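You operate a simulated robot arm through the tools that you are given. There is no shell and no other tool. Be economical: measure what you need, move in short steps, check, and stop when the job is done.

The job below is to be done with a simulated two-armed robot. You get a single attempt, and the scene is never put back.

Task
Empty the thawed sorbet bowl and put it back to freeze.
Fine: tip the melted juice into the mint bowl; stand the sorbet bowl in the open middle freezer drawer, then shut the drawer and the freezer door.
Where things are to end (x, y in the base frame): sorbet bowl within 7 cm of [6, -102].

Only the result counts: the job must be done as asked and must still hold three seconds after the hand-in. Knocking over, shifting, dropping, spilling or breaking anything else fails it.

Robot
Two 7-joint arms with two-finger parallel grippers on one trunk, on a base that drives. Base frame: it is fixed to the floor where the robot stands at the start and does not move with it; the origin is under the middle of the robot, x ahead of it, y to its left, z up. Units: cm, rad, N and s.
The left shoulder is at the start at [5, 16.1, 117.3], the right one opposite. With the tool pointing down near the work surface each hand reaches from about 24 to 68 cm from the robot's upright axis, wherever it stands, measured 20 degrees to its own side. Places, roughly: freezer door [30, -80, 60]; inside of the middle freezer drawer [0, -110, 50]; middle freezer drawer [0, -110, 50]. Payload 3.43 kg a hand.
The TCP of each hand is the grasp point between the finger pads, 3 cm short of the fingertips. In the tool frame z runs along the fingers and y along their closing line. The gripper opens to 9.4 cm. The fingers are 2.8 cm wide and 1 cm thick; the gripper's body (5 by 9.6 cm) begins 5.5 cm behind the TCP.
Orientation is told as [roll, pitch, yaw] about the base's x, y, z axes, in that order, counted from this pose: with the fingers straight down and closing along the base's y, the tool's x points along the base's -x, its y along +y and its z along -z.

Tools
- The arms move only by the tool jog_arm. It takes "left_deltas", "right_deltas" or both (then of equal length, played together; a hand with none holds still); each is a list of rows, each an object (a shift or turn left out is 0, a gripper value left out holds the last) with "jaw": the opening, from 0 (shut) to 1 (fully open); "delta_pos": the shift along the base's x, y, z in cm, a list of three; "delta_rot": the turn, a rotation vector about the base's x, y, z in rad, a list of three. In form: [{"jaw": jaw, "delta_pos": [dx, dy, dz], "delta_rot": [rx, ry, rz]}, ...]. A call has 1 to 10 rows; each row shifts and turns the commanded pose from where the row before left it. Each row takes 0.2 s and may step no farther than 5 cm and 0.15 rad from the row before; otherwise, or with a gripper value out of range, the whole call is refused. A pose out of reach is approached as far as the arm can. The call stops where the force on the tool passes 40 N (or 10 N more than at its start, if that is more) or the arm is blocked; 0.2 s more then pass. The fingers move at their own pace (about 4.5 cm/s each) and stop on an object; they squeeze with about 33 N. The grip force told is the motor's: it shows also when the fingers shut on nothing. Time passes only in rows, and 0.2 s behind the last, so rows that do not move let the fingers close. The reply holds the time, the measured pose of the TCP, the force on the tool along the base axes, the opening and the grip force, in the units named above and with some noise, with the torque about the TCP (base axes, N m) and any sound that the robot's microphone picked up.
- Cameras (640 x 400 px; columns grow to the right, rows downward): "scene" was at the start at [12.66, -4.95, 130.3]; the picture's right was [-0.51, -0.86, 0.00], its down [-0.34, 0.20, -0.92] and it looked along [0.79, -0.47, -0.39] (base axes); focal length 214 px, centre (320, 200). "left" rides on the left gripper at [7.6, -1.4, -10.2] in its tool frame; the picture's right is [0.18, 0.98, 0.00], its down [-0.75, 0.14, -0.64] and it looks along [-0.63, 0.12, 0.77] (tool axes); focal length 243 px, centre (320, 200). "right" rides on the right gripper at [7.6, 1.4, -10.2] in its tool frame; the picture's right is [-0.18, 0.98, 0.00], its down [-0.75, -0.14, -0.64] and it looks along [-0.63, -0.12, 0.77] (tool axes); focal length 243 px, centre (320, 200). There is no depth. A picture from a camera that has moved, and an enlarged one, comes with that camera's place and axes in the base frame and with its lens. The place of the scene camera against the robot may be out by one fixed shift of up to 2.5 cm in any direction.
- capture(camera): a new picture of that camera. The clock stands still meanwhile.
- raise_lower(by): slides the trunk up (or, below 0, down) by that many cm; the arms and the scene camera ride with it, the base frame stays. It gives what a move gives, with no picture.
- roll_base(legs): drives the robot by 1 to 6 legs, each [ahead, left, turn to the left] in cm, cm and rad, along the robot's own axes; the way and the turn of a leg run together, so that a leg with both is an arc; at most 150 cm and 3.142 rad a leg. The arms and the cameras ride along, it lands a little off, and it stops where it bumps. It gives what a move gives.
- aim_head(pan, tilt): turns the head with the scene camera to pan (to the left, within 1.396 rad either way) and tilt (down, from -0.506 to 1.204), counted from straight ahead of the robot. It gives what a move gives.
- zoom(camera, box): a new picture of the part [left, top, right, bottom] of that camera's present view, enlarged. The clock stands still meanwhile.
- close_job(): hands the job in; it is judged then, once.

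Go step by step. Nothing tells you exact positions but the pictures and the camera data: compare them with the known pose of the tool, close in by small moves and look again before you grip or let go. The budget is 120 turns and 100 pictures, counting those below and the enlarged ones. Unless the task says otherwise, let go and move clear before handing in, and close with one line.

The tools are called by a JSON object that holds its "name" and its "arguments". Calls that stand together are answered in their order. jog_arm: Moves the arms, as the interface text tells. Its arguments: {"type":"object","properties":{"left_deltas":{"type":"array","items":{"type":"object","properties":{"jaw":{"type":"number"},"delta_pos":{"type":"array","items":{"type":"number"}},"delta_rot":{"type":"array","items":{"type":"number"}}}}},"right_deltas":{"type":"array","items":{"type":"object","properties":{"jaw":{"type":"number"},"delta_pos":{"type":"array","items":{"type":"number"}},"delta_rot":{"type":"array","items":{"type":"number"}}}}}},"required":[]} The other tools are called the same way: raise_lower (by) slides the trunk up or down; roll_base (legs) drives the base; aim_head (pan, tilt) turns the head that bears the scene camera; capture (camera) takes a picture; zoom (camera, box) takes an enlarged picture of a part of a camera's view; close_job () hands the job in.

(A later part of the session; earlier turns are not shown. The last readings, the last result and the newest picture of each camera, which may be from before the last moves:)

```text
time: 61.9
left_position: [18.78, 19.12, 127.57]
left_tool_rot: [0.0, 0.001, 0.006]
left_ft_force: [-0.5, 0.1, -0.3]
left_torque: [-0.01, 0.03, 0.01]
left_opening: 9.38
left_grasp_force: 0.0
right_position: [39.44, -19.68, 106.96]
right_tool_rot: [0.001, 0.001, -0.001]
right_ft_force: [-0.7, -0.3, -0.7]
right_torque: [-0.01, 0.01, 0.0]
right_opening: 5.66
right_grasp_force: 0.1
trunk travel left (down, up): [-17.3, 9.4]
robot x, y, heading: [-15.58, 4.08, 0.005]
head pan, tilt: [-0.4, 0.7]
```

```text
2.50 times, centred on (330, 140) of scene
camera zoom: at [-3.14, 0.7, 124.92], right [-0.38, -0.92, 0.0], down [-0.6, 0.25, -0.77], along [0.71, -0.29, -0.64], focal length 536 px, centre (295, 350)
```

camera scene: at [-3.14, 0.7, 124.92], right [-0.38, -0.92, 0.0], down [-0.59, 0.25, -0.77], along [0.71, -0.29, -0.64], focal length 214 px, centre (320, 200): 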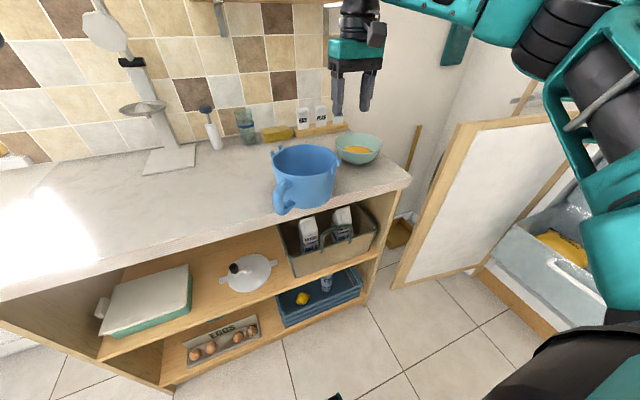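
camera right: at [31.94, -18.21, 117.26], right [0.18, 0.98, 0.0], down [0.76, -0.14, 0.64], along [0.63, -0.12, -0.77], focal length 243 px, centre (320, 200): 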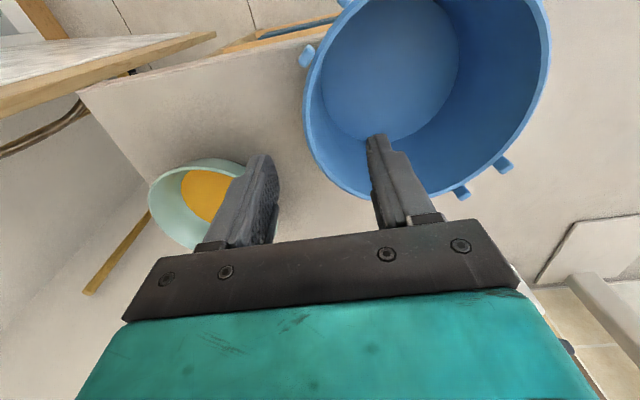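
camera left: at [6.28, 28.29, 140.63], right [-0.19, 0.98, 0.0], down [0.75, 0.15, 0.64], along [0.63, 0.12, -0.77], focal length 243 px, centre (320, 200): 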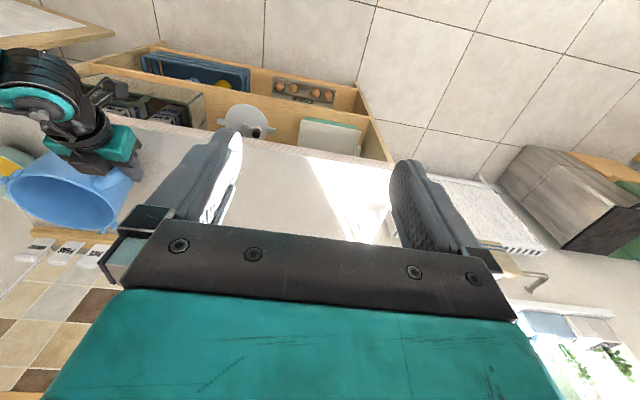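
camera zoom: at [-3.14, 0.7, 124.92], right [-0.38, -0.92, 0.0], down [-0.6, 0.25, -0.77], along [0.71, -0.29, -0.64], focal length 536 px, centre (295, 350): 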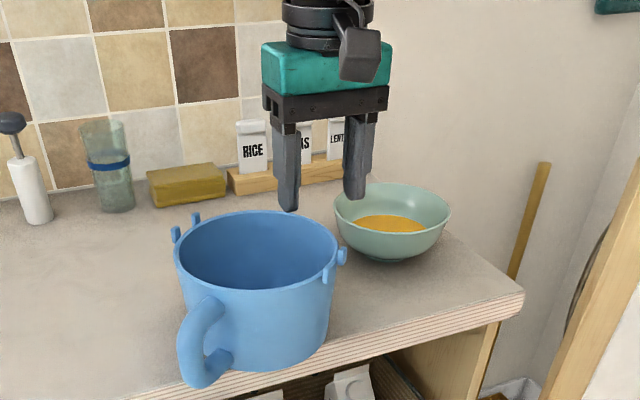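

The fingers straddle the wall and the rim passes right under the grasp point. I'll descend and close.

{"name": "jog_arm", "arguments": {"right_deltas": [{"delta_pos": [0, 0, -2]}, {"delta_pos": [0, 0, -2]}, {"delta_pos": [0, 0, -1.5]}, {"delta_pos": [0, 0, -1.5]}, {"jaw": 0.3}, {"jaw": 0.1}, {"jaw": 0}, {"jaw": 0}, {"jaw": 0}, {"jaw": 0}]}}

{"name": "jog_arm", "arguments": {"right_deltas": [{"delta_pos": [0, 0, 0.6]}, {"delta_pos": [0, 0, 0.7]}, {"delta_pos": [0, 0, 0.7]}, {}]}}

{"name": "capture", "arguments": {"camera": "right"}}

{"name": "zoom", "arguments": {"camera": "scene", "box": [250, 60, 410, 220]}}

```text
time: 64.1
left_position: [18.72, 19.04, 127.74]
left_tool_rot: [0.0, 0.0, 0.006]
left_ft_force: [0.1, 0.3, -0.7]
left_torque: [0.03, 0.0, 0.01]
left_opening: 9.38
left_grasp_force: 0.0
right_position: [39.45, -19.34, 100.26]
right_tool_rot: [0.003, -0.001, 0.0]
right_ft_force: [-2.1, 3.3, 6.9]
right_torque: [1.52, -0.47, 0.32]
right_opening: 1.22
right_grasp_force: 32.9
trunk travel left (down, up): [-17.3, 9.4]
robot x, y, heading: [-15.42, 4.18, 0.001]
head pan, tilt: [-0.4, 0.7]
```

```text
time: 65.1
left_position: [18.96, 19.0, 127.66]
left_tool_rot: [0.001, 0.0, 0.008]
left_ft_force: [-0.1, -0.7, -0.2]
left_torque: [0.02, 0.01, -0.03]
left_opening: 9.39
left_grasp_force: 0.1
right_position: [39.55, -19.64, 101.94]
right_tool_rot: [0.0, 0.005, 0.001]
right_ft_force: [0.1, -0.1, -8.1]
right_torque: [-0.58, -0.03, -0.02]
right_opening: 1.09
right_grasp_force: 32.8
trunk travel left (down, up): [-17.3, 9.4]
robot x, y, heading: [-15.36, 4.33, 0.009]
head pan, tilt: [-0.4, 0.7]
```

```text
31 pictures are left
camera right: at [32.08, -18.23, 112.24], right [0.18, 0.98, 0.0], down [0.76, -0.14, 0.64], along [0.63, -0.12, -0.77], focal length 243 px, centre (320, 200)
```

right: 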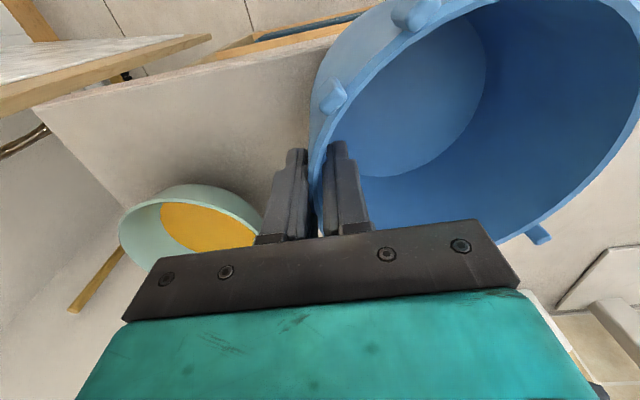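

```text
2.50 times, centred on (330, 140) of scene
camera zoom: at [-3.06, 0.67, 124.9], right [-0.38, -0.92, 0.0], down [-0.6, 0.25, -0.76], along [0.71, -0.29, -0.64], focal length 536 px, centre (295, 350)
```

zoom: 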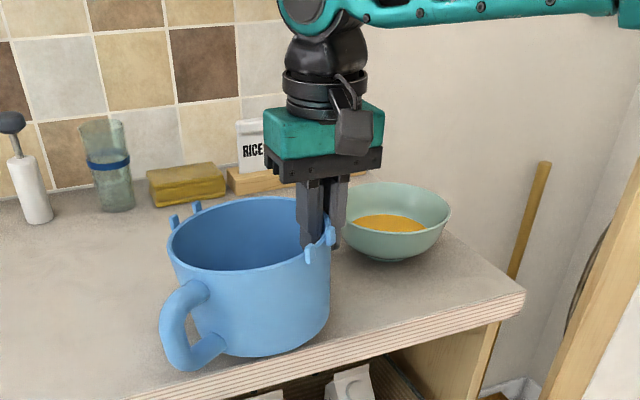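

The rim grip holds well (8 N, about 7 cm lever) with the bowl clear of the counter. I'll lift it, back off, turn toward the freezer and roll partway.

{"name": "jog_arm", "arguments": {"left_deltas": [{"delta_pos": [0, 0, 2]}, {"delta_pos": [0, 0, 2]}, {"delta_pos": [0, 0, 2]}, {"delta_pos": [0, 0, 2]}, {}], "right_deltas": [{"delta_pos": [0, 0, 2]}, {"delta_pos": [0, 0, 2]}, {"delta_pos": [0, 0, 2]}, {"delta_pos": [0, 0, 2]}, {}]}}

{"name": "roll_base", "arguments": {"legs": [[-12, 0, 0], [0, 0, -1.2], [38, 0, 0]]}}

{"name": "aim_head", "arguments": {"pan": -0.2, "tilt": 0.75}}

{"name": "capture", "arguments": {"camera": "scene"}}

{"name": "capture", "arguments": {"camera": "right"}}

```text
time: 66.3
left_position: [18.95, 19.05, 135.87]
left_tool_rot: [0.001, 0.002, 0.007]
left_ft_force: [0.0, 0.3, -0.7]
left_torque: [0.02, -0.02, -0.02]
left_opening: 9.36
left_grasp_force: 0.1
right_position: [39.36, -19.77, 109.9]
right_tool_rot: [0.0, 0.005, -0.001]
right_ft_force: [0.0, 0.4, -7.5]
right_torque: [-0.58, -0.02, 0.01]
right_opening: 1.09
right_grasp_force: 33.5
trunk travel left (down, up): [-17.3, 9.4]
robot x, y, heading: [-16.29, 4.02, 0.004]
head pan, tilt: [-0.4, 0.7]
```

```text
time: 72.6
left_position: [12.47, -59.11, 135.77]
left_tool_rot: [-0.002, 0.002, -1.205]
left_ft_force: [0.9, -0.5, 0.1]
left_torque: [0.02, -0.01, -0.03]
left_opening: 9.4
left_grasp_force: 0.1
right_position: [-16.57, -91.91, 109.93]
right_tool_rot: [-0.001, 0.003, -1.21]
right_ft_force: [0.7, -0.6, -7.7]
right_torque: [-0.21, 0.54, -0.01]
right_opening: 1.09
right_grasp_force: 32.8
trunk travel left (down, up): [-17.3, 9.4]
robot x, y, heading: [-13.34, -31.93, -1.203]
head pan, tilt: [-0.4, 0.7]
```

```text
time: 73.3
left_position: [12.43, -58.92, 135.91]
left_tool_rot: [0.001, 0.0, -1.205]
left_ft_force: [0.3, 0.3, -0.4]
left_torque: [0.0, 0.0, -0.03]
left_opening: 9.39
left_grasp_force: 0.1
right_position: [-16.7, -91.89, 109.89]
right_tool_rot: [0.0, 0.004, -1.213]
right_ft_force: [0.2, 0.0, -7.2]
right_torque: [-0.19, 0.55, 0.0]
right_opening: 1.11
right_grasp_force: 33.3
trunk travel left (down, up): [-17.3, 9.4]
robot x, y, heading: [-13.67, -31.54, -1.202]
head pan, tilt: [-0.201, 0.75]
```

```text
29 pictures are left
camera scene: at [-10.18, -44.07, 124.48], right [-0.99, -0.17, 0.0], down [-0.11, 0.67, -0.73], along [0.12, -0.72, -0.68], focal length 214 px, centre (320, 200)
```

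scene: 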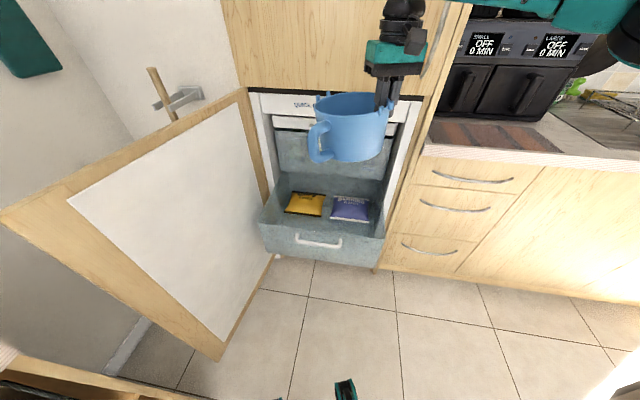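

```text
28 pictures are left
camera right: at [-17.83, -84.2, 120.31], right [0.98, 0.17, 0.0], down [0.13, -0.76, 0.64], along [0.11, -0.63, -0.77], focal length 243 px, centre (320, 200)
```

right: 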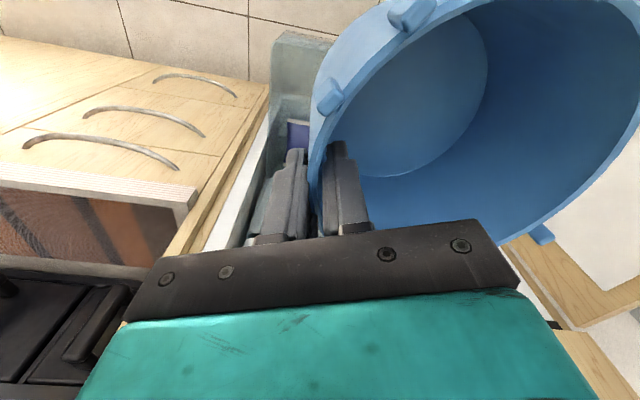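

The bowl now hangs in front of the freezer and the drawer is well visible. I'll zoom to measure the drawer.

{"name": "zoom", "arguments": {"camera": "scene", "box": [230, 90, 410, 280]}}

```text
2.11 times, centred on (320, 185) of scene
camera zoom: at [-10.18, -44.07, 124.48], right [-0.99, -0.17, 0.0], down [-0.11, 0.67, -0.73], along [0.12, -0.72, -0.68], focal length 452 px, centre (320, 232)
```

zoom: 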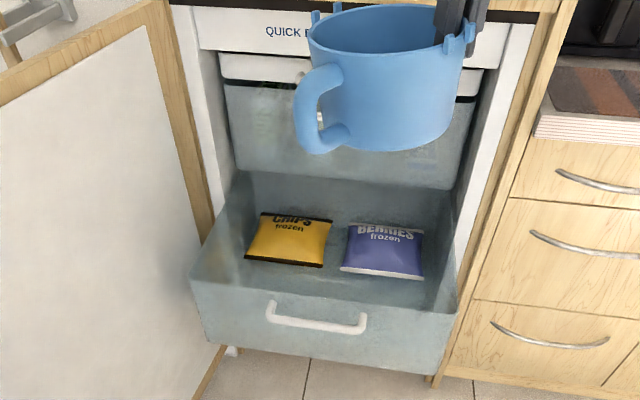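

The measurements agree. The drawer front is at y ≈ -90 with its top at z ≈ 67, x runs from -24 to 20, the floor is near z 48, and the bags begin at y ≈ -113. The bowl should go to about [6, -103]. I'll roll closer, clear of the door, and turn the hand a bit.

{"name": "roll_base", "arguments": {"legs": [[16, 2, 0]]}}

{"name": "jog_arm", "arguments": {"right_deltas": [{"delta_rot": [0, 0, -0.1], "delta_pos": [2, 0.5, 0]}, {"delta_rot": [0, 0, -0.1], "delta_pos": [2, 0.5, 0]}, {"delta_rot": [0, 0, -0.1], "delta_pos": [2, 0.5, 0]}, {"delta_rot": [0, 0, -0.1], "delta_pos": [1, 0, 0]}, {}]}}

{"name": "raise_lower", "arguments": {"by": -16.5}}

{"name": "capture", "arguments": {"camera": "scene"}}

{"name": "capture", "arguments": {"camera": "right"}}

```text
time: 74.8
left_position: [20.2, -73.23, 135.77]
left_tool_rot: [0.001, 0.001, -1.202]
left_ft_force: [-0.1, -0.6, -0.2]
left_torque: [0.01, 0.0, 0.02]
left_opening: 9.4
left_grasp_force: 0.1
right_position: [-8.86, -106.28, 109.95]
right_tool_rot: [-0.002, 0.006, -1.211]
right_ft_force: [-0.5, -0.1, -8.1]
right_torque: [-0.23, 0.5, -0.01]
right_opening: 1.11
right_grasp_force: 33.2
trunk travel left (down, up): [-17.3, 9.4]
robot x, y, heading: [-6.02, -46.15, -1.203]
head pan, tilt: [-0.201, 0.75]
```

```text
time: 76.0
left_position: [20.15, -73.16, 135.81]
left_tool_rot: [0.0, 0.0, -1.204]
left_ft_force: [0.0, -0.2, 0.1]
left_torque: [-0.03, -0.02, -0.03]
left_opening: 9.39
left_grasp_force: 0.1
right_position: [-5.39, -102.28, 109.48]
right_tool_rot: [0.0, 0.003, -1.612]
right_ft_force: [0.3, 0.6, -8.1]
right_torque: [0.0, 0.58, 0.02]
right_opening: 1.11
right_grasp_force: 33.6
right hand out of reach, approached as far as the arm can: row 1, 2, 3, 4
trunk travel left (down, up): [-17.3, 9.4]
robot x, y, heading: [-6.01, -45.8, -1.202]
head pan, tilt: [-0.201, 0.75]
```

```text
time: 77.8
left_position: [20.17, -73.14, 119.45]
left_tool_rot: [0.0, -0.001, -1.201]
left_ft_force: [-0.8, -0.8, -0.1]
left_torque: [0.0, -0.01, 0.02]
left_opening: 9.41
left_grasp_force: 0.1
right_position: [-5.5, -102.15, 92.89]
right_tool_rot: [-0.002, 0.004, -1.61]
right_ft_force: [0.8, 0.6, -6.6]
right_torque: [0.03, 0.57, 0.03]
right_opening: 1.11
right_grasp_force: 32.7
trunk travel left (down, up): [-0.8, 25.9]
robot x, y, heading: [-6.01, -45.93, -1.201]
head pan, tilt: [-0.201, 0.75]
```

```text
26 pictures are left
camera scene: at [-2.53, -58.36, 107.99], right [-0.99, -0.17, 0.0], down [-0.11, 0.67, -0.73], along [0.12, -0.72, -0.68], focal length 214 px, centre (320, 200)
```

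scene: 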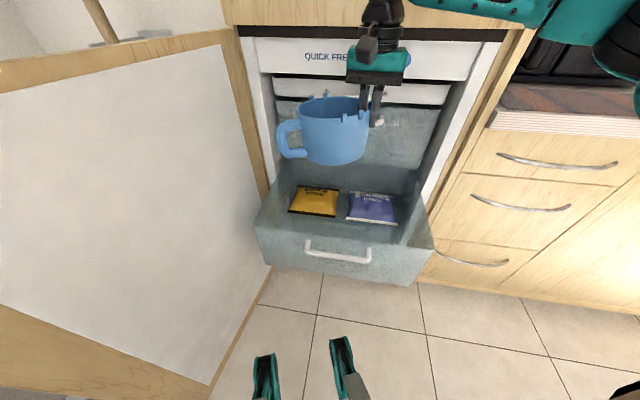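

```text
25 pictures are left
camera right: at [-3.66, -94.64, 103.23], right [0.98, -0.22, 0.0], down [-0.17, -0.75, 0.64], along [-0.14, -0.62, -0.77], focal length 243 px, centre (320, 200)
```

right: 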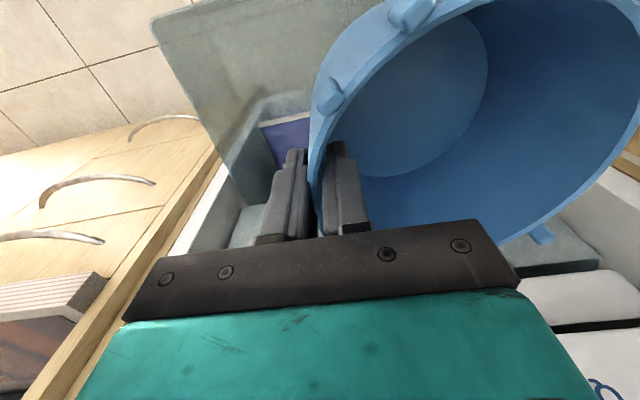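

The bowl's centre is now near [1.5, -101], inside the drawer's outline and high above it. I'll lower it while edging toward x = 5.

{"name": "jog_arm", "arguments": {"right_deltas": [{"delta_pos": [0, 0, -3]}, {"delta_pos": [0, 0, -3]}, {"delta_pos": [0.7, -0.3, -3]}, {"delta_pos": [0.7, -0.3, -3]}, {"delta_pos": [0.7, -0.3, -3]}, {"delta_pos": [0.7, -0.3, -3]}, {"delta_pos": [0.7, -0.3, -3]}, {"delta_pos": [0, 0, -3]}, {}]}}

{"name": "capture", "arguments": {"camera": "scene"}}

{"name": "capture", "arguments": {"camera": "right"}}

```text
time: 79.8
left_position: [19.96, -73.23, 119.34]
left_tool_rot: [0.0, -0.001, -1.203]
left_ft_force: [0.7, 1.0, 0.1]
left_torque: [0.01, -0.03, 0.02]
left_opening: 9.42
left_grasp_force: 0.1
right_position: [-9.44, -99.65, 72.32]
right_tool_rot: [0.001, 0.005, -1.609]
right_ft_force: [0.2, 0.9, -7.7]
right_torque: [0.0, 0.57, -0.07]
right_opening: 1.09
right_grasp_force: 32.8
right hand out of reach, approached as far as the arm can: row 3, 4, 5, 6, 7, 8
trunk travel left (down, up): [-0.8, 25.9]
robot x, y, heading: [-5.86, -46.09, -1.202]
head pan, tilt: [-0.201, 0.75]
```

```text
24 pictures are left
camera scene: at [-2.53, -58.36, 107.98], right [-0.99, -0.17, 0.0], down [-0.11, 0.67, -0.73], along [0.12, -0.72, -0.68], focal length 214 px, centre (320, 200)
```

scene: 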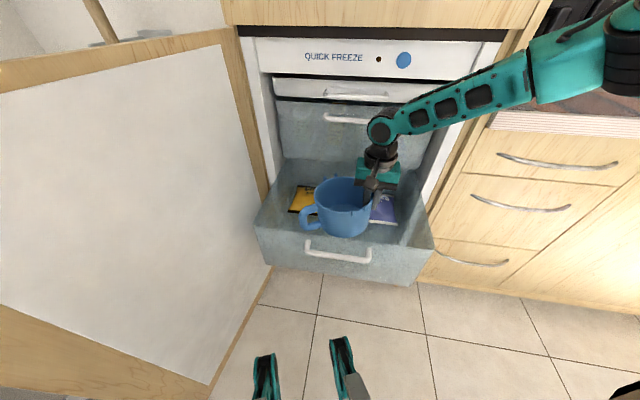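

```text
23 pictures are left
camera right: at [-7.5, -92.06, 82.54], right [0.98, -0.22, 0.0], down [-0.17, -0.75, 0.64], along [-0.14, -0.62, -0.77], focal length 243 px, centre (320, 200)
```

right: 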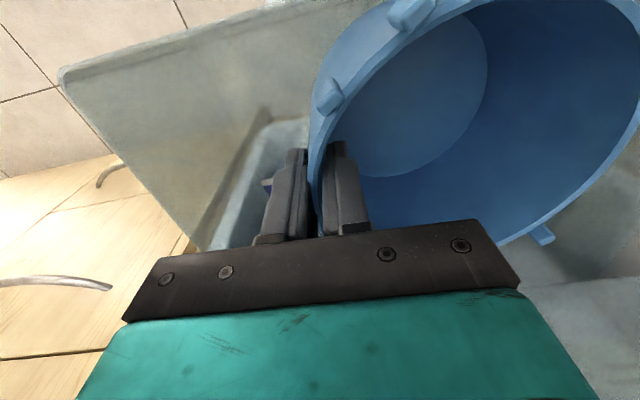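

The arm has run out of reach and drifted to -x, so I'll raise the bowl back above the drawer's front and bring it nearer. Then I'll drive the base in closer.

{"name": "jog_arm", "arguments": {"right_deltas": [{"delta_pos": [0, 0, 3]}, {"delta_pos": [0, 0, 3]}, {"delta_pos": [0, 0, 3]}, {"delta_pos": [1, 2, 2]}, {"delta_pos": [1, 2, 0]}, {"delta_pos": [1, 2, 0]}, {}]}}

{"name": "roll_base", "arguments": {"legs": [[9, -1.4, 0]]}}

```text
time: 81.5
left_position: [20.02, -73.26, 119.39]
left_tool_rot: [0.0, 0.0, -1.203]
left_ft_force: [0.8, -1.2, 0.4]
left_torque: [0.01, 0.0, 0.02]
left_opening: 9.4
left_grasp_force: 0.0
right_position: [-6.53, -93.39, 83.46]
right_tool_rot: [-0.002, 0.003, -1.61]
right_ft_force: [-0.8, 0.1, -7.5]
right_torque: [0.01, 0.59, 0.02]
right_opening: 1.1
right_grasp_force: 33.4
trunk travel left (down, up): [-0.8, 25.9]
robot x, y, heading: [-6.26, -46.28, -1.201]
head pan, tilt: [-0.201, 0.75]
```

```text
time: 82.6
left_position: [22.06, -82.11, 119.28]
left_tool_rot: [-0.001, 0.002, -1.205]
left_ft_force: [1.1, 0.2, -0.6]
left_torque: [0.03, 0.03, 0.03]
left_opening: 9.4
left_grasp_force: 0.1
right_position: [-4.49, -102.43, 83.4]
right_tool_rot: [-0.002, 0.004, -1.608]
right_ft_force: [0.0, 0.2, -7.9]
right_torque: [-0.02, 0.59, -0.02]
right_opening: 1.07
right_grasp_force: 33.0
trunk travel left (down, up): [-0.8, 25.9]
robot x, y, heading: [-4.12, -54.96, -1.198]
head pan, tilt: [-0.201, 0.75]
```

The robot is now at [-4, -55] with the bowl back over the drawer. I'll shift to x ≈ -1.2 and lower partway.

{"name": "jog_arm", "arguments": {"right_deltas": [{"delta_pos": [1.2, -0.5, -2]}, {"delta_pos": [1.2, -0.5, -2]}, {"delta_pos": [0.8, -0.4, -2]}, {"delta_pos": [0, 0, -2]}, {"delta_pos": [0, 0, -2]}, {"delta_pos": [0, 0, -2]}, {}]}}

{"name": "capture", "arguments": {"camera": "scene"}}

```text
time: 84.2
left_position: [22.03, -82.11, 119.35]
left_tool_rot: [-0.001, -0.002, -1.201]
left_ft_force: [0.6, 0.4, 0.9]
left_torque: [0.02, 0.0, -0.01]
left_opening: 9.36
left_grasp_force: 0.0
right_position: [-4.68, -103.07, 73.07]
right_tool_rot: [0.002, 0.002, -1.608]
right_ft_force: [0.6, -1.3, -7.5]
right_torque: [0.02, 0.55, -0.01]
right_opening: 1.1
right_grasp_force: 33.2
right hand out of reach, approached as far as the arm can: row 3, 4, 5, 6
trunk travel left (down, up): [-0.8, 25.9]
robot x, y, heading: [-3.96, -54.9, -1.201]
head pan, tilt: [-0.201, 0.75]
```

```text
22 pictures are left
camera scene: at [-0.59, -67.24, 107.98], right [-0.99, -0.17, 0.0], down [-0.11, 0.67, -0.73], along [0.12, -0.72, -0.68], focal length 214 px, centre (320, 200)
```

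scene: 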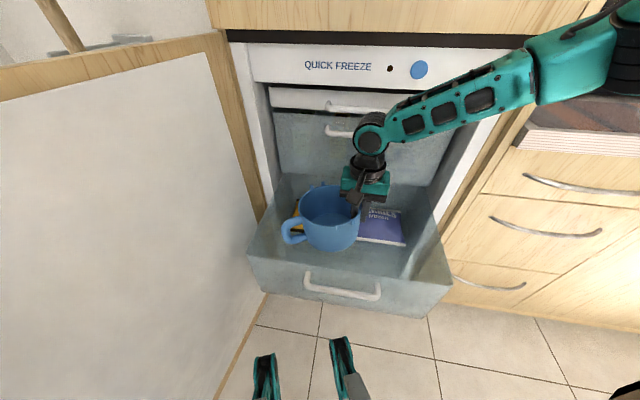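

There's a joint limit pulling the hand toward -x as it descends, so I'll shift the base slightly to +x (about 2.5 cm, still clear of the door) and lower straight in small steps.

{"name": "roll_base", "arguments": {"legs": [[0.9, 2.3, 0]]}}

{"name": "jog_arm", "arguments": {"right_deltas": [{"delta_pos": [0, 0, -1.5]}, {"delta_pos": [0, 0, -1.5]}, {}]}}

```text
time: 85.0
left_position: [24.42, -82.09, 119.44]
left_tool_rot: [0.001, 0.0, -1.206]
left_ft_force: [-0.2, -1.0, -0.4]
left_torque: [0.02, -0.01, 0.03]
left_opening: 9.4
left_grasp_force: 0.1
right_position: [-2.09, -103.01, 73.07]
right_tool_rot: [0.0, 0.004, -1.609]
right_ft_force: [-0.2, -0.2, -8.4]
right_torque: [0.03, 0.58, -0.01]
right_opening: 1.07
right_grasp_force: 33.0
trunk travel left (down, up): [-0.8, 25.9]
robot x, y, heading: [-2.01, -55.23, -1.205]
head pan, tilt: [-0.201, 0.75]
```

```text
time: 85.8
left_position: [24.34, -82.05, 119.34]
left_tool_rot: [0.0, 0.001, -1.205]
left_ft_force: [0.4, -0.2, 0.0]
left_torque: [0.02, -0.01, 0.02]
left_opening: 9.38
left_grasp_force: 0.1
right_position: [-3.47, -102.71, 71.05]
right_tool_rot: [0.005, 0.002, -1.611]
right_ft_force: [0.1, -0.1, -8.1]
right_torque: [-0.01, 0.59, -0.01]
right_opening: 1.07
right_grasp_force: 32.7
right hand out of reach, approached as far as the arm can: row 1, 2
trunk travel left (down, up): [-0.8, 25.9]
robot x, y, heading: [-1.59, -55.03, -1.203]
head pan, tilt: [-0.201, 0.75]
```

I'll test whether the hand's yaw is the limit by turning it a bit further clockwise, which also swings the bowl's handle away from the drawer front, and asking for +x.

{"name": "jog_arm", "arguments": {"right_deltas": [{"delta_rot": [0, 0, -0.1], "delta_pos": [0.5, 0, 0]}, {"delta_rot": [0, 0, -0.1], "delta_pos": [0.5, 0, 0]}, {}]}}

```text
time: 86.6
left_position: [24.43, -82.13, 119.42]
left_tool_rot: [0.001, 0.0, -1.204]
left_ft_force: [1.0, 0.2, -0.6]
left_torque: [0.0, 0.01, 0.03]
left_opening: 9.41
left_grasp_force: 0.0
right_position: [-3.09, -102.54, 71.43]
right_tool_rot: [0.002, 0.003, -1.812]
right_ft_force: [0.1, 0.6, -7.5]
right_torque: [0.1, 0.55, 0.02]
right_opening: 1.05
right_grasp_force: 32.6
right hand out of reach, approached as far as the arm can: row 1, 2
trunk travel left (down, up): [-0.8, 25.9]
robot x, y, heading: [-1.42, -55.15, -1.201]
head pan, tilt: [-0.201, 0.75]
```

The limit depends on how far inward and low the hand is. If the robot stands further to -x and faces more toward the door, the spot lies well to the right arm's own side, so I'll raise the bowl clear and reposition that way.

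{"name": "jog_arm", "arguments": {"right_deltas": [{"delta_pos": [0, 0, 3]}, {"delta_pos": [0, 0, 3]}, {"delta_pos": [0, 0, 3]}, {"delta_pos": [0, 1.5, 3]}, {"delta_pos": [0, 2, 2]}, {}]}}

{"name": "roll_base", "arguments": {"legs": [[-3, -16.3, 0], [0, 0, 0.55]]}}

{"name": "aim_head", "arguments": {"pan": -0.6, "tilt": 0.8}}

{"name": "capture", "arguments": {"camera": "scene"}}

```text
time: 88.0
left_position: [24.3, -82.14, 119.34]
left_tool_rot: [0.001, 0.0, -1.205]
left_ft_force: [-0.3, 0.4, 0.0]
left_torque: [-0.02, 0.01, -0.02]
left_opening: 9.43
left_grasp_force: 0.0
right_position: [-3.21, -99.07, 85.42]
right_tool_rot: [0.0, 0.004, -1.809]
right_ft_force: [-0.2, -0.2, -7.4]
right_torque: [0.1, 0.55, -0.01]
right_opening: 1.1
right_grasp_force: 32.8
trunk travel left (down, up): [-0.8, 25.9]
robot x, y, heading: [-1.65, -54.8, -1.204]
head pan, tilt: [-0.201, 0.75]
```

```text
time: 91.0
left_position: [18.9, -66.82, 119.34]
left_tool_rot: [0.0, 0.0, -0.633]
left_ft_force: [-0.7, -0.6, -0.5]
left_torque: [-0.03, 0.02, 0.0]
left_opening: 9.42
left_grasp_force: 0.0
right_position: [4.83, -95.9, 85.34]
right_tool_rot: [0.001, 0.003, -1.242]
right_ft_force: [0.7, -0.1, -7.3]
right_torque: [-0.22, 0.54, -0.05]
right_opening: 1.07
right_grasp_force: 32.8
trunk travel left (down, up): [-0.8, 25.9]
robot x, y, heading: [-17.76, -57.9, -0.629]
head pan, tilt: [-0.201, 0.75]
```

```text
time: 91.8
left_position: [18.88, -66.76, 119.4]
left_tool_rot: [0.0, -0.001, -0.633]
left_ft_force: [-0.4, 0.7, 0.1]
left_torque: [-0.03, 0.0, 0.03]
left_opening: 9.4
left_grasp_force: 0.1
right_position: [4.86, -95.99, 85.43]
right_tool_rot: [-0.001, 0.002, -1.243]
right_ft_force: [0.8, -0.5, -7.8]
right_torque: [-0.19, 0.52, 0.02]
right_opening: 1.08
right_grasp_force: 33.1
trunk travel left (down, up): [-0.8, 25.9]
robot x, y, heading: [-17.71, -58.15, -0.634]
head pan, tilt: [-0.6, 0.799]
```

```text
21 pictures are left
camera scene: at [-11.02, -68.29, 107.58], right [-0.94, -0.33, 0.0], down [-0.24, 0.68, -0.7], along [0.23, -0.66, -0.72], focal length 214 px, centre (320, 200)
```

scene: 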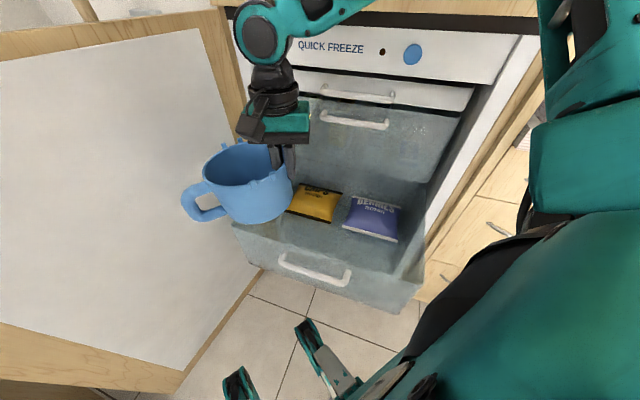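

The robot now stands at [-18, -58] facing the door, with the bowl still high. I'll move the hand over the drop spot and start down.

{"name": "jog_arm", "arguments": {"right_deltas": [{"delta_pos": [-1.6, -2, 0], "delta_rot": [0, 0, -0.1]}, {"delta_pos": [-1.6, -2, 0], "delta_rot": [0, 0, -0.1]}, {"delta_pos": [-1.6, -2, 0], "delta_rot": [0, 0, -0.1]}, {"delta_pos": [-1.5, -2, 0]}, {"delta_pos": [0, 0, -2.5]}, {"delta_pos": [0, 0, -2.5]}, {"delta_pos": [0, 0, -2.5]}, {"delta_pos": [0, 0, -2.5]}, {}]}}

{"name": "capture", "arguments": {"camera": "scene"}}

```text
time: 93.8
left_position: [18.84, -66.81, 119.47]
left_tool_rot: [0.0, 0.001, -0.635]
left_ft_force: [0.6, 0.0, 0.2]
left_torque: [-0.01, -0.01, -0.02]
left_opening: 9.41
left_grasp_force: 0.0
right_position: [-1.5, -104.1, 75.45]
right_tool_rot: [0.001, 0.005, -1.542]
right_ft_force: [0.7, -0.6, -7.9]
right_torque: [-0.02, 0.55, -0.01]
right_opening: 1.12
right_grasp_force: 33.0
trunk travel left (down, up): [-0.8, 25.9]
robot x, y, heading: [-17.81, -58.17, -0.633]
head pan, tilt: [-0.6, 0.799]
```

```text
20 pictures are left
camera scene: at [-11.03, -68.3, 107.58], right [-0.94, -0.33, 0.0], down [-0.24, 0.68, -0.7], along [0.23, -0.66, -0.72], focal length 214 px, centre (320, 200)
```

scene: 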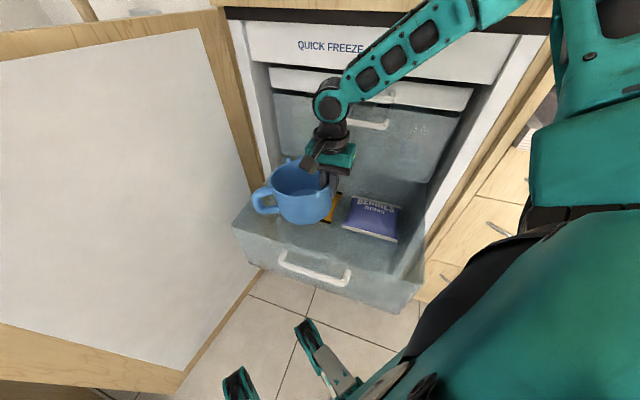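

No limit here. Lowering further into the drawer, then I'll look.

{"name": "jog_arm", "arguments": {"right_deltas": [{"delta_pos": [0, 0, -2.5]}, {"delta_pos": [0, 0, -2.5]}, {"delta_pos": [0, 0, -2.5]}, {"delta_pos": [0, 0, -2]}, {}]}}

{"name": "zoom", "arguments": {"camera": "scene", "box": [220, 120, 440, 300]}}

{"name": "capture", "arguments": {"camera": "right"}}

```text
time: 95.0
left_position: [18.94, -66.63, 119.26]
left_tool_rot: [0.0, 0.0, -0.633]
left_ft_force: [0.1, 0.7, -0.3]
left_torque: [-0.03, -0.01, 0.02]
left_opening: 9.4
left_grasp_force: 0.1
right_position: [-1.53, -103.65, 66.04]
right_tool_rot: [0.0, 0.004, -1.541]
right_ft_force: [-0.9, 0.4, -7.7]
right_torque: [-0.03, 0.59, -0.04]
right_opening: 1.08
right_grasp_force: 32.4
trunk travel left (down, up): [-0.8, 25.9]
robot x, y, heading: [-17.63, -57.98, -0.634]
head pan, tilt: [-0.6, 0.799]
```

```text
2.22 times, centred on (330, 210) of scene
camera zoom: at [-11.03, -68.3, 107.58], right [-0.94, -0.33, 0.0], down [-0.24, 0.68, -0.7], along [0.23, -0.66, -0.72], focal length 477 px, centre (298, 178)
```

zoom: 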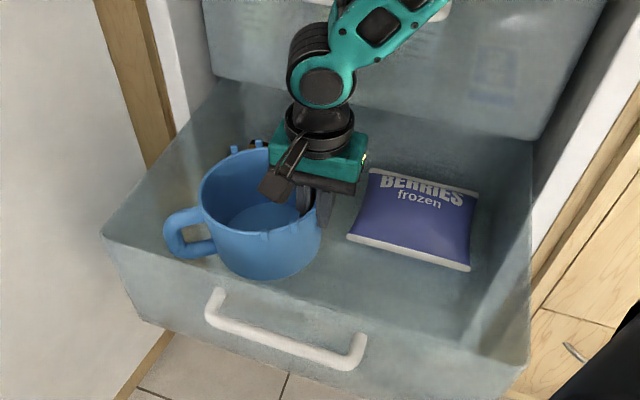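

```text
18 pictures are left
camera right: at [-0.22, -96.03, 76.34], right [0.99, -0.16, 0.0], down [-0.12, -0.76, 0.64], along [-0.1, -0.63, -0.77], focal length 243 px, centre (320, 200)
```

right: 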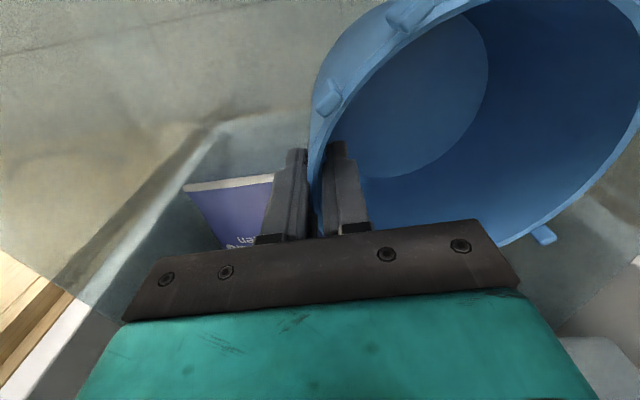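

The bowl is centred near [4.9, -101], clear of the walls and bags. I'll keep lowering with a 1 cm shift away from the drawer front, watching for contact.

{"name": "jog_arm", "arguments": {"right_deltas": [{"delta_pos": [0.1, -0.4, -1.2]}, {"delta_pos": [0.1, -0.4, -1.2]}, {"delta_pos": [0.1, -0.4, -1.2]}, {"delta_pos": [0, 0, -1.2]}, {"delta_pos": [0, 0, -1.2]}, {}]}}

{"name": "zoom", "arguments": {"camera": "scene", "box": [220, 120, 440, 300]}}

```text
time: 96.4
left_position: [18.92, -66.81, 119.33]
left_tool_rot: [0.0, -0.002, -0.634]
left_ft_force: [0.4, 0.8, -0.9]
left_torque: [0.01, 0.02, 0.03]
left_opening: 9.41
left_grasp_force: 0.1
right_position: [-2.37, -105.29, 62.01]
right_tool_rot: [0.001, 0.003, -1.54]
right_ft_force: [0.1, -0.3, -7.8]
right_torque: [-0.01, 0.58, 0.01]
right_opening: 1.09
right_grasp_force: 32.8
right hand out of reach, approached as far as the arm can: row 3, 4, 5
trunk travel left (down, up): [-0.8, 25.9]
robot x, y, heading: [-17.06, -57.91, -0.638]
head pan, tilt: [-0.6, 0.799]
```

```text
2.22 times, centred on (330, 210) of scene
camera zoom: at [-11.04, -68.3, 107.58], right [-0.94, -0.33, 0.0], down [-0.24, 0.68, -0.7], along [0.23, -0.66, -0.72], focal length 477 px, centre (298, 178)
```

zoom: 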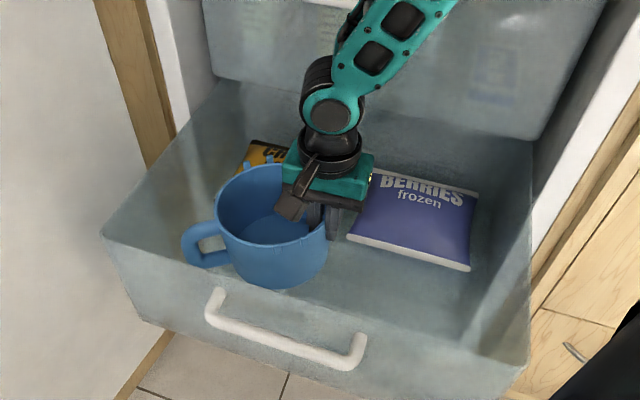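

I'm 4 cm short of the floor, at another reach edge. Moving the arm 5 cm to -x and the base 5 cm to +x puts the hand nearer the body, with the bowl ending at the same spot.

{"name": "jog_arm", "arguments": {"right_deltas": [{"delta_pos": [0, 0.3, 1]}, {"delta_pos": [-1.5, 0.3, 0.5]}, {"delta_pos": [-1.5, 0.2, 0]}, {"delta_pos": [-1.5, 0, 0]}, {}]}}

{"name": "roll_base", "arguments": {"legs": [[4.4, 3.3, 0]]}}

{"name": "jog_arm", "arguments": {"right_deltas": [{"delta_pos": [0, 0, -1]}, {"delta_pos": [0, 0, -1]}, {"delta_pos": [0, 0, -1]}, {}]}}

{"name": "zoom", "arguments": {"camera": "scene", "box": [220, 120, 440, 300]}}

```text
time: 97.6
left_position: [19.0, -66.67, 119.31]
left_tool_rot: [-0.001, -0.001, -0.635]
left_ft_force: [-0.1, -0.2, 0.0]
left_torque: [0.0, 0.0, 0.0]
left_opening: 9.39
left_grasp_force: 0.0
right_position: [-6.92, -104.37, 63.53]
right_tool_rot: [0.002, 0.003, -1.542]
right_ft_force: [0.0, -0.3, -8.2]
right_torque: [-0.04, 0.6, 0.0]
right_opening: 1.07
right_grasp_force: 32.9
trunk travel left (down, up): [-0.8, 25.9]
robot x, y, heading: [-17.68, -58.18, -0.636]
head pan, tilt: [-0.6, 0.799]
```

```text
time: 98.6
left_position: [24.5, -66.64, 119.3]
left_tool_rot: [0.0, -0.001, -0.634]
left_ft_force: [0.4, 0.4, 0.0]
left_torque: [-0.01, 0.02, 0.03]
left_opening: 9.37
left_grasp_force: 0.1
right_position: [-1.29, -104.3, 63.75]
right_tool_rot: [0.0, 0.003, -1.541]
right_ft_force: [0.3, 0.2, -7.4]
right_torque: [-0.04, 0.58, 0.02]
right_opening: 1.06
right_grasp_force: 33.0
trunk travel left (down, up): [-0.8, 25.9]
robot x, y, heading: [-12.19, -58.01, -0.635]
head pan, tilt: [-0.6, 0.799]
```

```text
time: 99.6
left_position: [24.44, -66.66, 119.3]
left_tool_rot: [0.0, -0.001, -0.635]
left_ft_force: [1.0, -0.6, -1.1]
left_torque: [0.02, 0.0, -0.02]
left_opening: 9.41
left_grasp_force: 0.0
right_position: [-1.34, -104.34, 60.57]
right_tool_rot: [-0.001, 0.002, -1.541]
right_ft_force: [0.7, -0.1, -7.3]
right_torque: [-0.01, 0.58, -0.02]
right_opening: 1.07
right_grasp_force: 33.6
trunk travel left (down, up): [-0.8, 25.9]
robot x, y, heading: [-12.23, -57.62, -0.631]
head pan, tilt: [-0.6, 0.799]
```

```text
2.22 times, centred on (330, 210) of scene
camera zoom: at [-5.53, -68.2, 107.58], right [-0.94, -0.33, 0.0], down [-0.24, 0.68, -0.7], along [0.23, -0.66, -0.72], focal length 477 px, centre (298, 178)
```

zoom: 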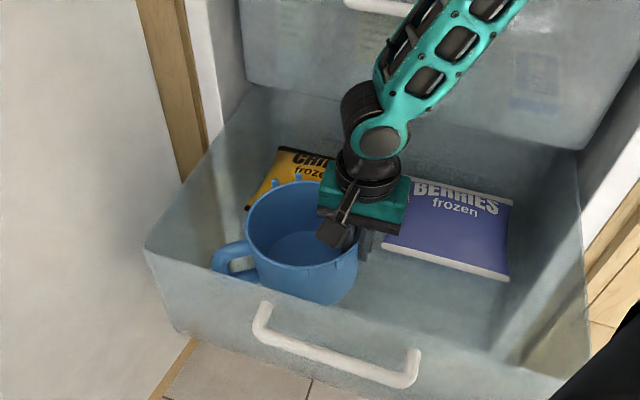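

Working. The base of the bowl is about 3 cm above the floor; I'll continue gently until the weight comes off.

{"name": "jog_arm", "arguments": {"right_deltas": [{"delta_pos": [0, 0, -0.7]}, {"delta_pos": [0, 0, -0.7]}, {"delta_pos": [0, 0, -0.7]}, {}]}}

```text
time: 100.6
left_position: [24.48, -66.75, 119.34]
left_tool_rot: [0.001, 0.0, -0.634]
left_ft_force: [-0.2, -0.2, 0.0]
left_torque: [-0.01, 0.02, 0.03]
left_opening: 9.41
left_grasp_force: 0.2
right_position: [-1.23, -104.44, 60.03]
right_tool_rot: [-0.001, 0.004, -1.543]
right_ft_force: [0.4, 0.1, -7.4]
right_torque: [-0.01, 0.56, 0.01]
right_opening: 1.07
right_grasp_force: 33.3
right hand out of reach, approached as far as the arm can: row 2, 3
trunk travel left (down, up): [-0.8, 25.9]
robot x, y, heading: [-12.05, -57.65, -0.632]
head pan, tilt: [-0.6, 0.799]
```

The arm bottoms out at z 60, so I'll use the last of the trunk travel and see whether the bowl touches.

{"name": "raise_lower", "arguments": {"by": -0.8}}

{"name": "jog_arm", "arguments": {"right_deltas": [{"delta_pos": [-1.5, 0, 0]}, {"delta_pos": [-1.5, 0, 0]}, {"delta_pos": [-1, 0, 0]}, {}]}}

{"name": "roll_base", "arguments": {"legs": [[3.2, 2.4, 0]]}}

{"name": "jog_arm", "arguments": {"right_deltas": [{"delta_pos": [0, 0, -0.6]}, {"delta_pos": [0, 0, -0.6]}, {"delta_pos": [0, 0, -0.6]}, {}]}}

```text
time: 101.2
left_position: [24.41, -66.6, 118.69]
left_tool_rot: [0.0, -0.001, -0.632]
left_ft_force: [0.0, -0.4, 0.6]
left_torque: [-0.01, -0.01, -0.01]
left_opening: 9.38
left_grasp_force: 0.1
right_position: [-1.2, -104.44, 59.11]
right_tool_rot: [0.0, 0.003, -1.542]
right_ft_force: [-0.1, 0.9, -8.0]
right_torque: [-0.02, 0.6, -0.04]
right_opening: 1.07
right_grasp_force: 33.1
trunk travel left (down, up): [0.0, 26.7]
robot x, y, heading: [-11.9, -57.82, -0.637]
head pan, tilt: [-0.6, 0.799]
```

```text
time: 102.2
left_position: [24.55, -66.61, 118.58]
left_tool_rot: [0.001, 0.0, -0.634]
left_ft_force: [0.8, 0.1, 0.1]
left_torque: [0.0, 0.01, 0.0]
left_opening: 9.41
left_grasp_force: 0.1
right_position: [-5.37, -104.38, 59.04]
right_tool_rot: [-0.001, 0.003, -1.541]
right_ft_force: [-0.2, 0.6, -8.0]
right_torque: [-0.06, 0.58, 0.02]
right_opening: 1.06
right_grasp_force: 32.2
trunk travel left (down, up): [0.0, 26.7]
robot x, y, heading: [-12.5, -57.82, -0.637]
head pan, tilt: [-0.6, 0.799]
```

```text
time: 103.0
left_position: [28.42, -66.7, 118.59]
left_tool_rot: [0.0, -0.001, -0.634]
left_ft_force: [-0.8, 0.6, 0.9]
left_torque: [0.02, 0.03, -0.01]
left_opening: 9.43
left_grasp_force: 0.0
right_position: [-1.28, -104.47, 59.21]
right_tool_rot: [0.0, 0.004, -1.541]
right_ft_force: [0.4, -0.7, -8.0]
right_torque: [0.0, 0.55, -0.01]
right_opening: 1.06
right_grasp_force: 32.5
trunk travel left (down, up): [0.0, 26.7]
robot x, y, heading: [-8.22, -58.42, -0.632]
head pan, tilt: [-0.6, 0.799]
```

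```text
time: 104.0
left_position: [28.43, -66.56, 118.55]
left_tool_rot: [0.0, 0.001, -0.634]
left_ft_force: [-1.1, 0.1, 0.3]
left_torque: [0.0, -0.01, -0.01]
left_opening: 9.41
left_grasp_force: 0.0
right_position: [-1.44, -104.43, 57.74]
right_tool_rot: [0.0, 0.005, -1.541]
right_ft_force: [0.2, 1.6, -7.2]
right_torque: [-0.06, 0.57, -0.02]
right_opening: 1.05
right_grasp_force: 32.6
right hand out of reach, approached as far as the arm can: row 3
trunk travel left (down, up): [0.0, 26.7]
robot x, y, heading: [-8.23, -57.66, -0.632]
head pan, tilt: [-0.6, 0.799]
```

There's still about 1 cm of air under the bowl and the arm can't go straight down further. A small tilt of the hand will lower the bowl's far edge to the floor before I let go.

{"name": "jog_arm", "arguments": {"right_deltas": [{"delta_rot": [0, 0.06, 0]}, {"delta_rot": [0, 0.06, 0]}, {}]}}

```text
time: 104.8
left_position: [28.4, -66.57, 118.54]
left_tool_rot: [-0.001, 0.0, -0.634]
left_ft_force: [-0.8, 0.8, -0.5]
left_torque: [-0.01, 0.02, 0.0]
left_opening: 9.42
left_grasp_force: 0.1
right_position: [-1.54, -104.6, 58.54]
right_tool_rot: [-0.119, 0.008, -1.541]
right_ft_force: [-0.1, -0.4, -7.7]
right_torque: [0.0, 0.53, -0.04]
right_opening: 1.11
right_grasp_force: 33.2
right hand out of reach, approached as far as the arm can: row 1, 2
trunk travel left (down, up): [0.0, 26.7]
robot x, y, heading: [-8.56, -57.97, -0.636]
head pan, tilt: [-0.6, 0.799]
```

Tilting that way costs height, so I'll try the other way together with a small descent.

{"name": "jog_arm", "arguments": {"right_deltas": [{"delta_rot": [0, -0.08, 0]}, {"delta_rot": [0, -0.08, 0], "delta_pos": [0, 0, -0.7]}, {"delta_rot": [0, -0.06, 0], "delta_pos": [0, 0, -0.7]}, {"delta_pos": [0, 0, -0.7]}, {}]}}

{"name": "zoom", "arguments": {"camera": "scene", "box": [220, 120, 440, 300]}}

```text
time: 106.0
left_position: [28.4, -66.63, 118.74]
left_tool_rot: [0.0, 0.001, -0.631]
left_ft_force: [-0.2, -0.1, 0.0]
left_torque: [-0.01, 0.05, -0.03]
left_opening: 9.4
left_grasp_force: 0.0
right_position: [-3.64, -103.91, 57.25]
right_tool_rot: [0.099, -0.001, -1.542]
right_ft_force: [0.5, 0.8, -8.4]
right_torque: [-0.01, 0.58, 0.03]
right_opening: 1.09
right_grasp_force: 32.8
right hand out of reach, approached as far as the arm can: row 3, 4
trunk travel left (down, up): [0.0, 26.7]
robot x, y, heading: [-8.05, -58.15, -0.634]
head pan, tilt: [-0.6, 0.799]
```

```text
2.22 times, centred on (330, 210) of scene
camera zoom: at [-1.59, -68.14, 106.78], right [-0.94, -0.33, 0.0], down [-0.24, 0.68, -0.7], along [0.23, -0.66, -0.72], focal length 477 px, centre (298, 178)
```

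zoom: 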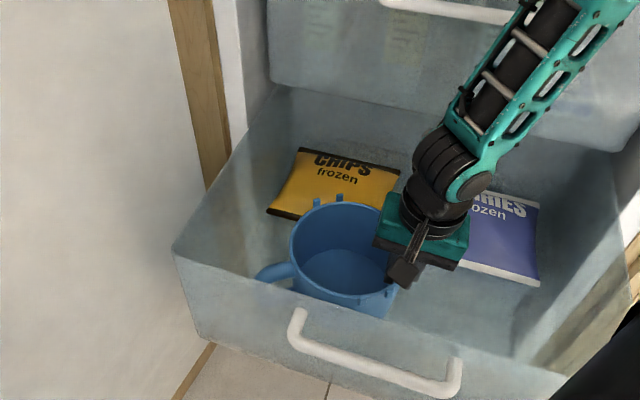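

The bowl is at about [4.7, -104], just above the floor. There's lateral tolerance, so I'll level it, go 2 cm toward -x where the arm reaches lower, and descend until it touches.

{"name": "jog_arm", "arguments": {"right_deltas": [{"delta_pos": [-1.2, 0.2, 0]}, {"delta_pos": [-1.2, 0.2, 0], "delta_rot": [0, 0.05, 0]}, {"delta_rot": [0, 0.05, 0]}, {"delta_pos": [0, 0, -0.5]}, {"delta_pos": [0, 0, -0.5]}, {"delta_pos": [0, 0, -0.5]}, {}]}}

```text
time: 107.6
left_position: [28.28, -66.63, 118.48]
left_tool_rot: [0.001, 0.0, -0.633]
left_ft_force: [0.3, -0.6, 0.0]
left_torque: [0.04, 0.0, -0.01]
left_opening: 9.4
left_grasp_force: 0.1
right_position: [-6.13, -103.36, 56.98]
right_tool_rot: [0.0, 0.003, -1.541]
right_ft_force: [0.2, 0.4, -7.9]
right_torque: [-0.06, 0.56, 0.03]
right_opening: 1.08
right_grasp_force: 32.6
right hand out of reach, approached as far as the arm can: row 5, 6
trunk travel left (down, up): [0.0, 26.7]
robot x, y, heading: [-8.67, -57.96, -0.631]
head pan, tilt: [-0.6, 0.799]
```

It's about a centimetre from touching. I'll try a slight tilt again here with a small descent.

{"name": "jog_arm", "arguments": {"right_deltas": [{"delta_rot": [0, -0.06, 0]}, {"delta_rot": [0, -0.06, 0], "delta_pos": [0, 0, -0.5]}, {"delta_pos": [0, 0, -0.5]}, {"delta_pos": [0, 0, -0.5]}, {}]}}

{"name": "zoom", "arguments": {"camera": "scene", "box": [260, 160, 420, 290]}}

```text
time: 108.8
left_position: [28.38, -66.6, 118.55]
left_tool_rot: [0.001, 0.0, -0.632]
left_ft_force: [0.1, 0.2, 0.2]
left_torque: [0.01, -0.02, 0.01]
left_opening: 9.41
left_grasp_force: 0.1
right_position: [-6.23, -103.45, 56.49]
right_tool_rot: [0.118, -0.001, -1.54]
right_ft_force: [0.5, 0.0, -7.8]
right_torque: [0.0, 0.66, 0.02]
right_opening: 1.08
right_grasp_force: 33.3
right hand out of reach, approached as far as the arm can: row 3, 4
trunk travel left (down, up): [0.0, 26.7]
robot x, y, heading: [-7.97, -57.69, -0.635]
head pan, tilt: [-0.6, 0.799]
```

```text
3.08 times, centred on (340, 225) of scene
camera zoom: at [-1.6, -68.14, 106.78], right [-0.94, -0.33, 0.0], down [-0.24, 0.68, -0.7], along [0.23, -0.66, -0.72], focal length 660 px, centre (258, 123)
```

zoom: 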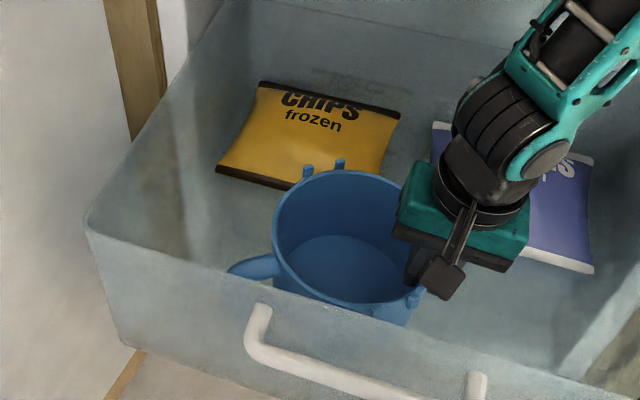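

The bag's corner triangulates the drawer floor at z ≈ 47, so only a few millimetres remain. I'll bring it nearly level and release gently, then lift straight out.

{"name": "jog_arm", "arguments": {"right_deltas": [{"delta_rot": [0, 0.06, 0]}, {"delta_rot": [0, 0.02, 0]}, {}, {"jaw": 0.16}, {"jaw": 0.22}, {"jaw": 0.3}, {"jaw": 0.38}, {}, {"delta_pos": [0, 0, 1]}, {"delta_pos": [0, 0, 1.5]}]}}

{"name": "zoom", "arguments": {"camera": "scene", "box": [260, 160, 420, 290]}}

```text
time: 111.0
left_position: [28.23, -66.51, 118.56]
left_tool_rot: [0.001, 0.001, -0.633]
left_ft_force: [-0.3, 0.9, 0.3]
left_torque: [-0.03, -0.01, -0.05]
left_opening: 9.39
left_grasp_force: 0.1
right_position: [-6.43, -103.23, 59.21]
right_tool_rot: [0.038, 0.003, -1.541]
right_ft_force: [0.2, 0.2, -0.6]
right_torque: [-0.01, 0.01, -0.01]
right_opening: 3.54
right_grasp_force: 0.1
right hand out of reach, approached as far as the arm can: row 2
trunk travel left (down, up): [0.0, 26.7]
robot x, y, heading: [-8.46, -57.93, -0.633]
head pan, tilt: [-0.6, 0.799]
```

```text
3.08 times, centred on (340, 225) of scene
camera zoom: at [-1.61, -68.09, 106.79], right [-0.94, -0.33, 0.0], down [-0.24, 0.68, -0.7], along [0.23, -0.66, -0.72], focal length 660 px, centre (258, 123)
```

zoom: 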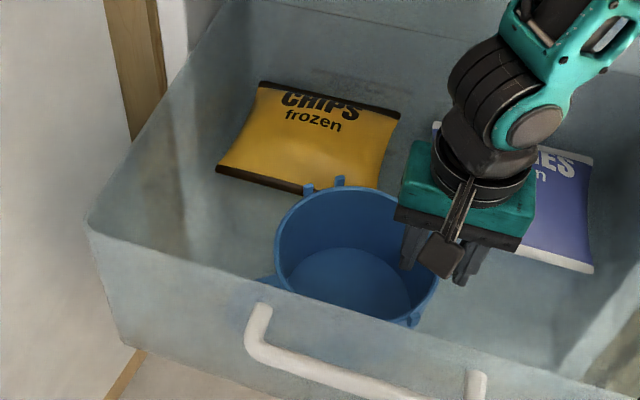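

The bowl stands upright in the drawer but at about [1, -102], 5 cm from the mark. For margin I'll regrip it, lift 1 cm, carry it 3.5 cm toward +x and release again.

{"name": "jog_arm", "arguments": {"right_deltas": [{"delta_pos": [0, 0, -1.2]}, {"delta_pos": [0, 0, -0.8]}, {"jaw": 0.2}, {"jaw": 0.05}, {"jaw": 0}, {"jaw": 0}, {"jaw": 0}, {"delta_pos": [0, 0, 0.7]}, {"delta_pos": [0, 0, 0.9]}]}}

{"name": "jog_arm", "arguments": {"right_deltas": [{"delta_pos": [1.2, 0, 0.2]}, {"delta_pos": [1.2, 0, 0]}, {"delta_pos": [1.2, 0, 0]}, {}, {"delta_pos": [0, 0, -0.5]}, {"delta_pos": [0, 0, -0.5]}, {}]}}

```text
time: 113.0
left_position: [28.35, -66.59, 118.71]
left_tool_rot: [0.0, 0.0, -0.635]
left_ft_force: [-0.8, -0.4, -0.1]
left_torque: [0.0, -0.02, -0.03]
left_opening: 9.41
left_grasp_force: 0.1
right_position: [-6.61, -103.17, 58.8]
right_tool_rot: [0.036, 0.004, -1.539]
right_ft_force: [0.4, 0.2, -7.7]
right_torque: [0.0, 0.61, 0.02]
right_opening: 0.88
right_grasp_force: 33.3
trunk travel left (down, up): [0.0, 26.7]
robot x, y, heading: [-8.17, -57.81, -0.632]
head pan, tilt: [-0.6, 0.799]
```

```text
time: 114.6
left_position: [28.34, -66.53, 118.48]
left_tool_rot: [0.001, -0.002, -0.631]
left_ft_force: [-0.3, 0.6, 0.7]
left_torque: [0.01, 0.01, 0.02]
left_opening: 9.4
left_grasp_force: 0.0
right_position: [-2.96, -103.24, 58.01]
right_tool_rot: [0.039, 0.001, -1.54]
right_ft_force: [-0.2, 0.6, -3.1]
right_torque: [0.02, 0.03, 0.02]
right_opening: 0.84
right_grasp_force: 33.3
trunk travel left (down, up): [0.0, 26.7]
robot x, y, heading: [-7.86, -57.94, -0.637]
head pan, tilt: [-0.6, 0.799]
```

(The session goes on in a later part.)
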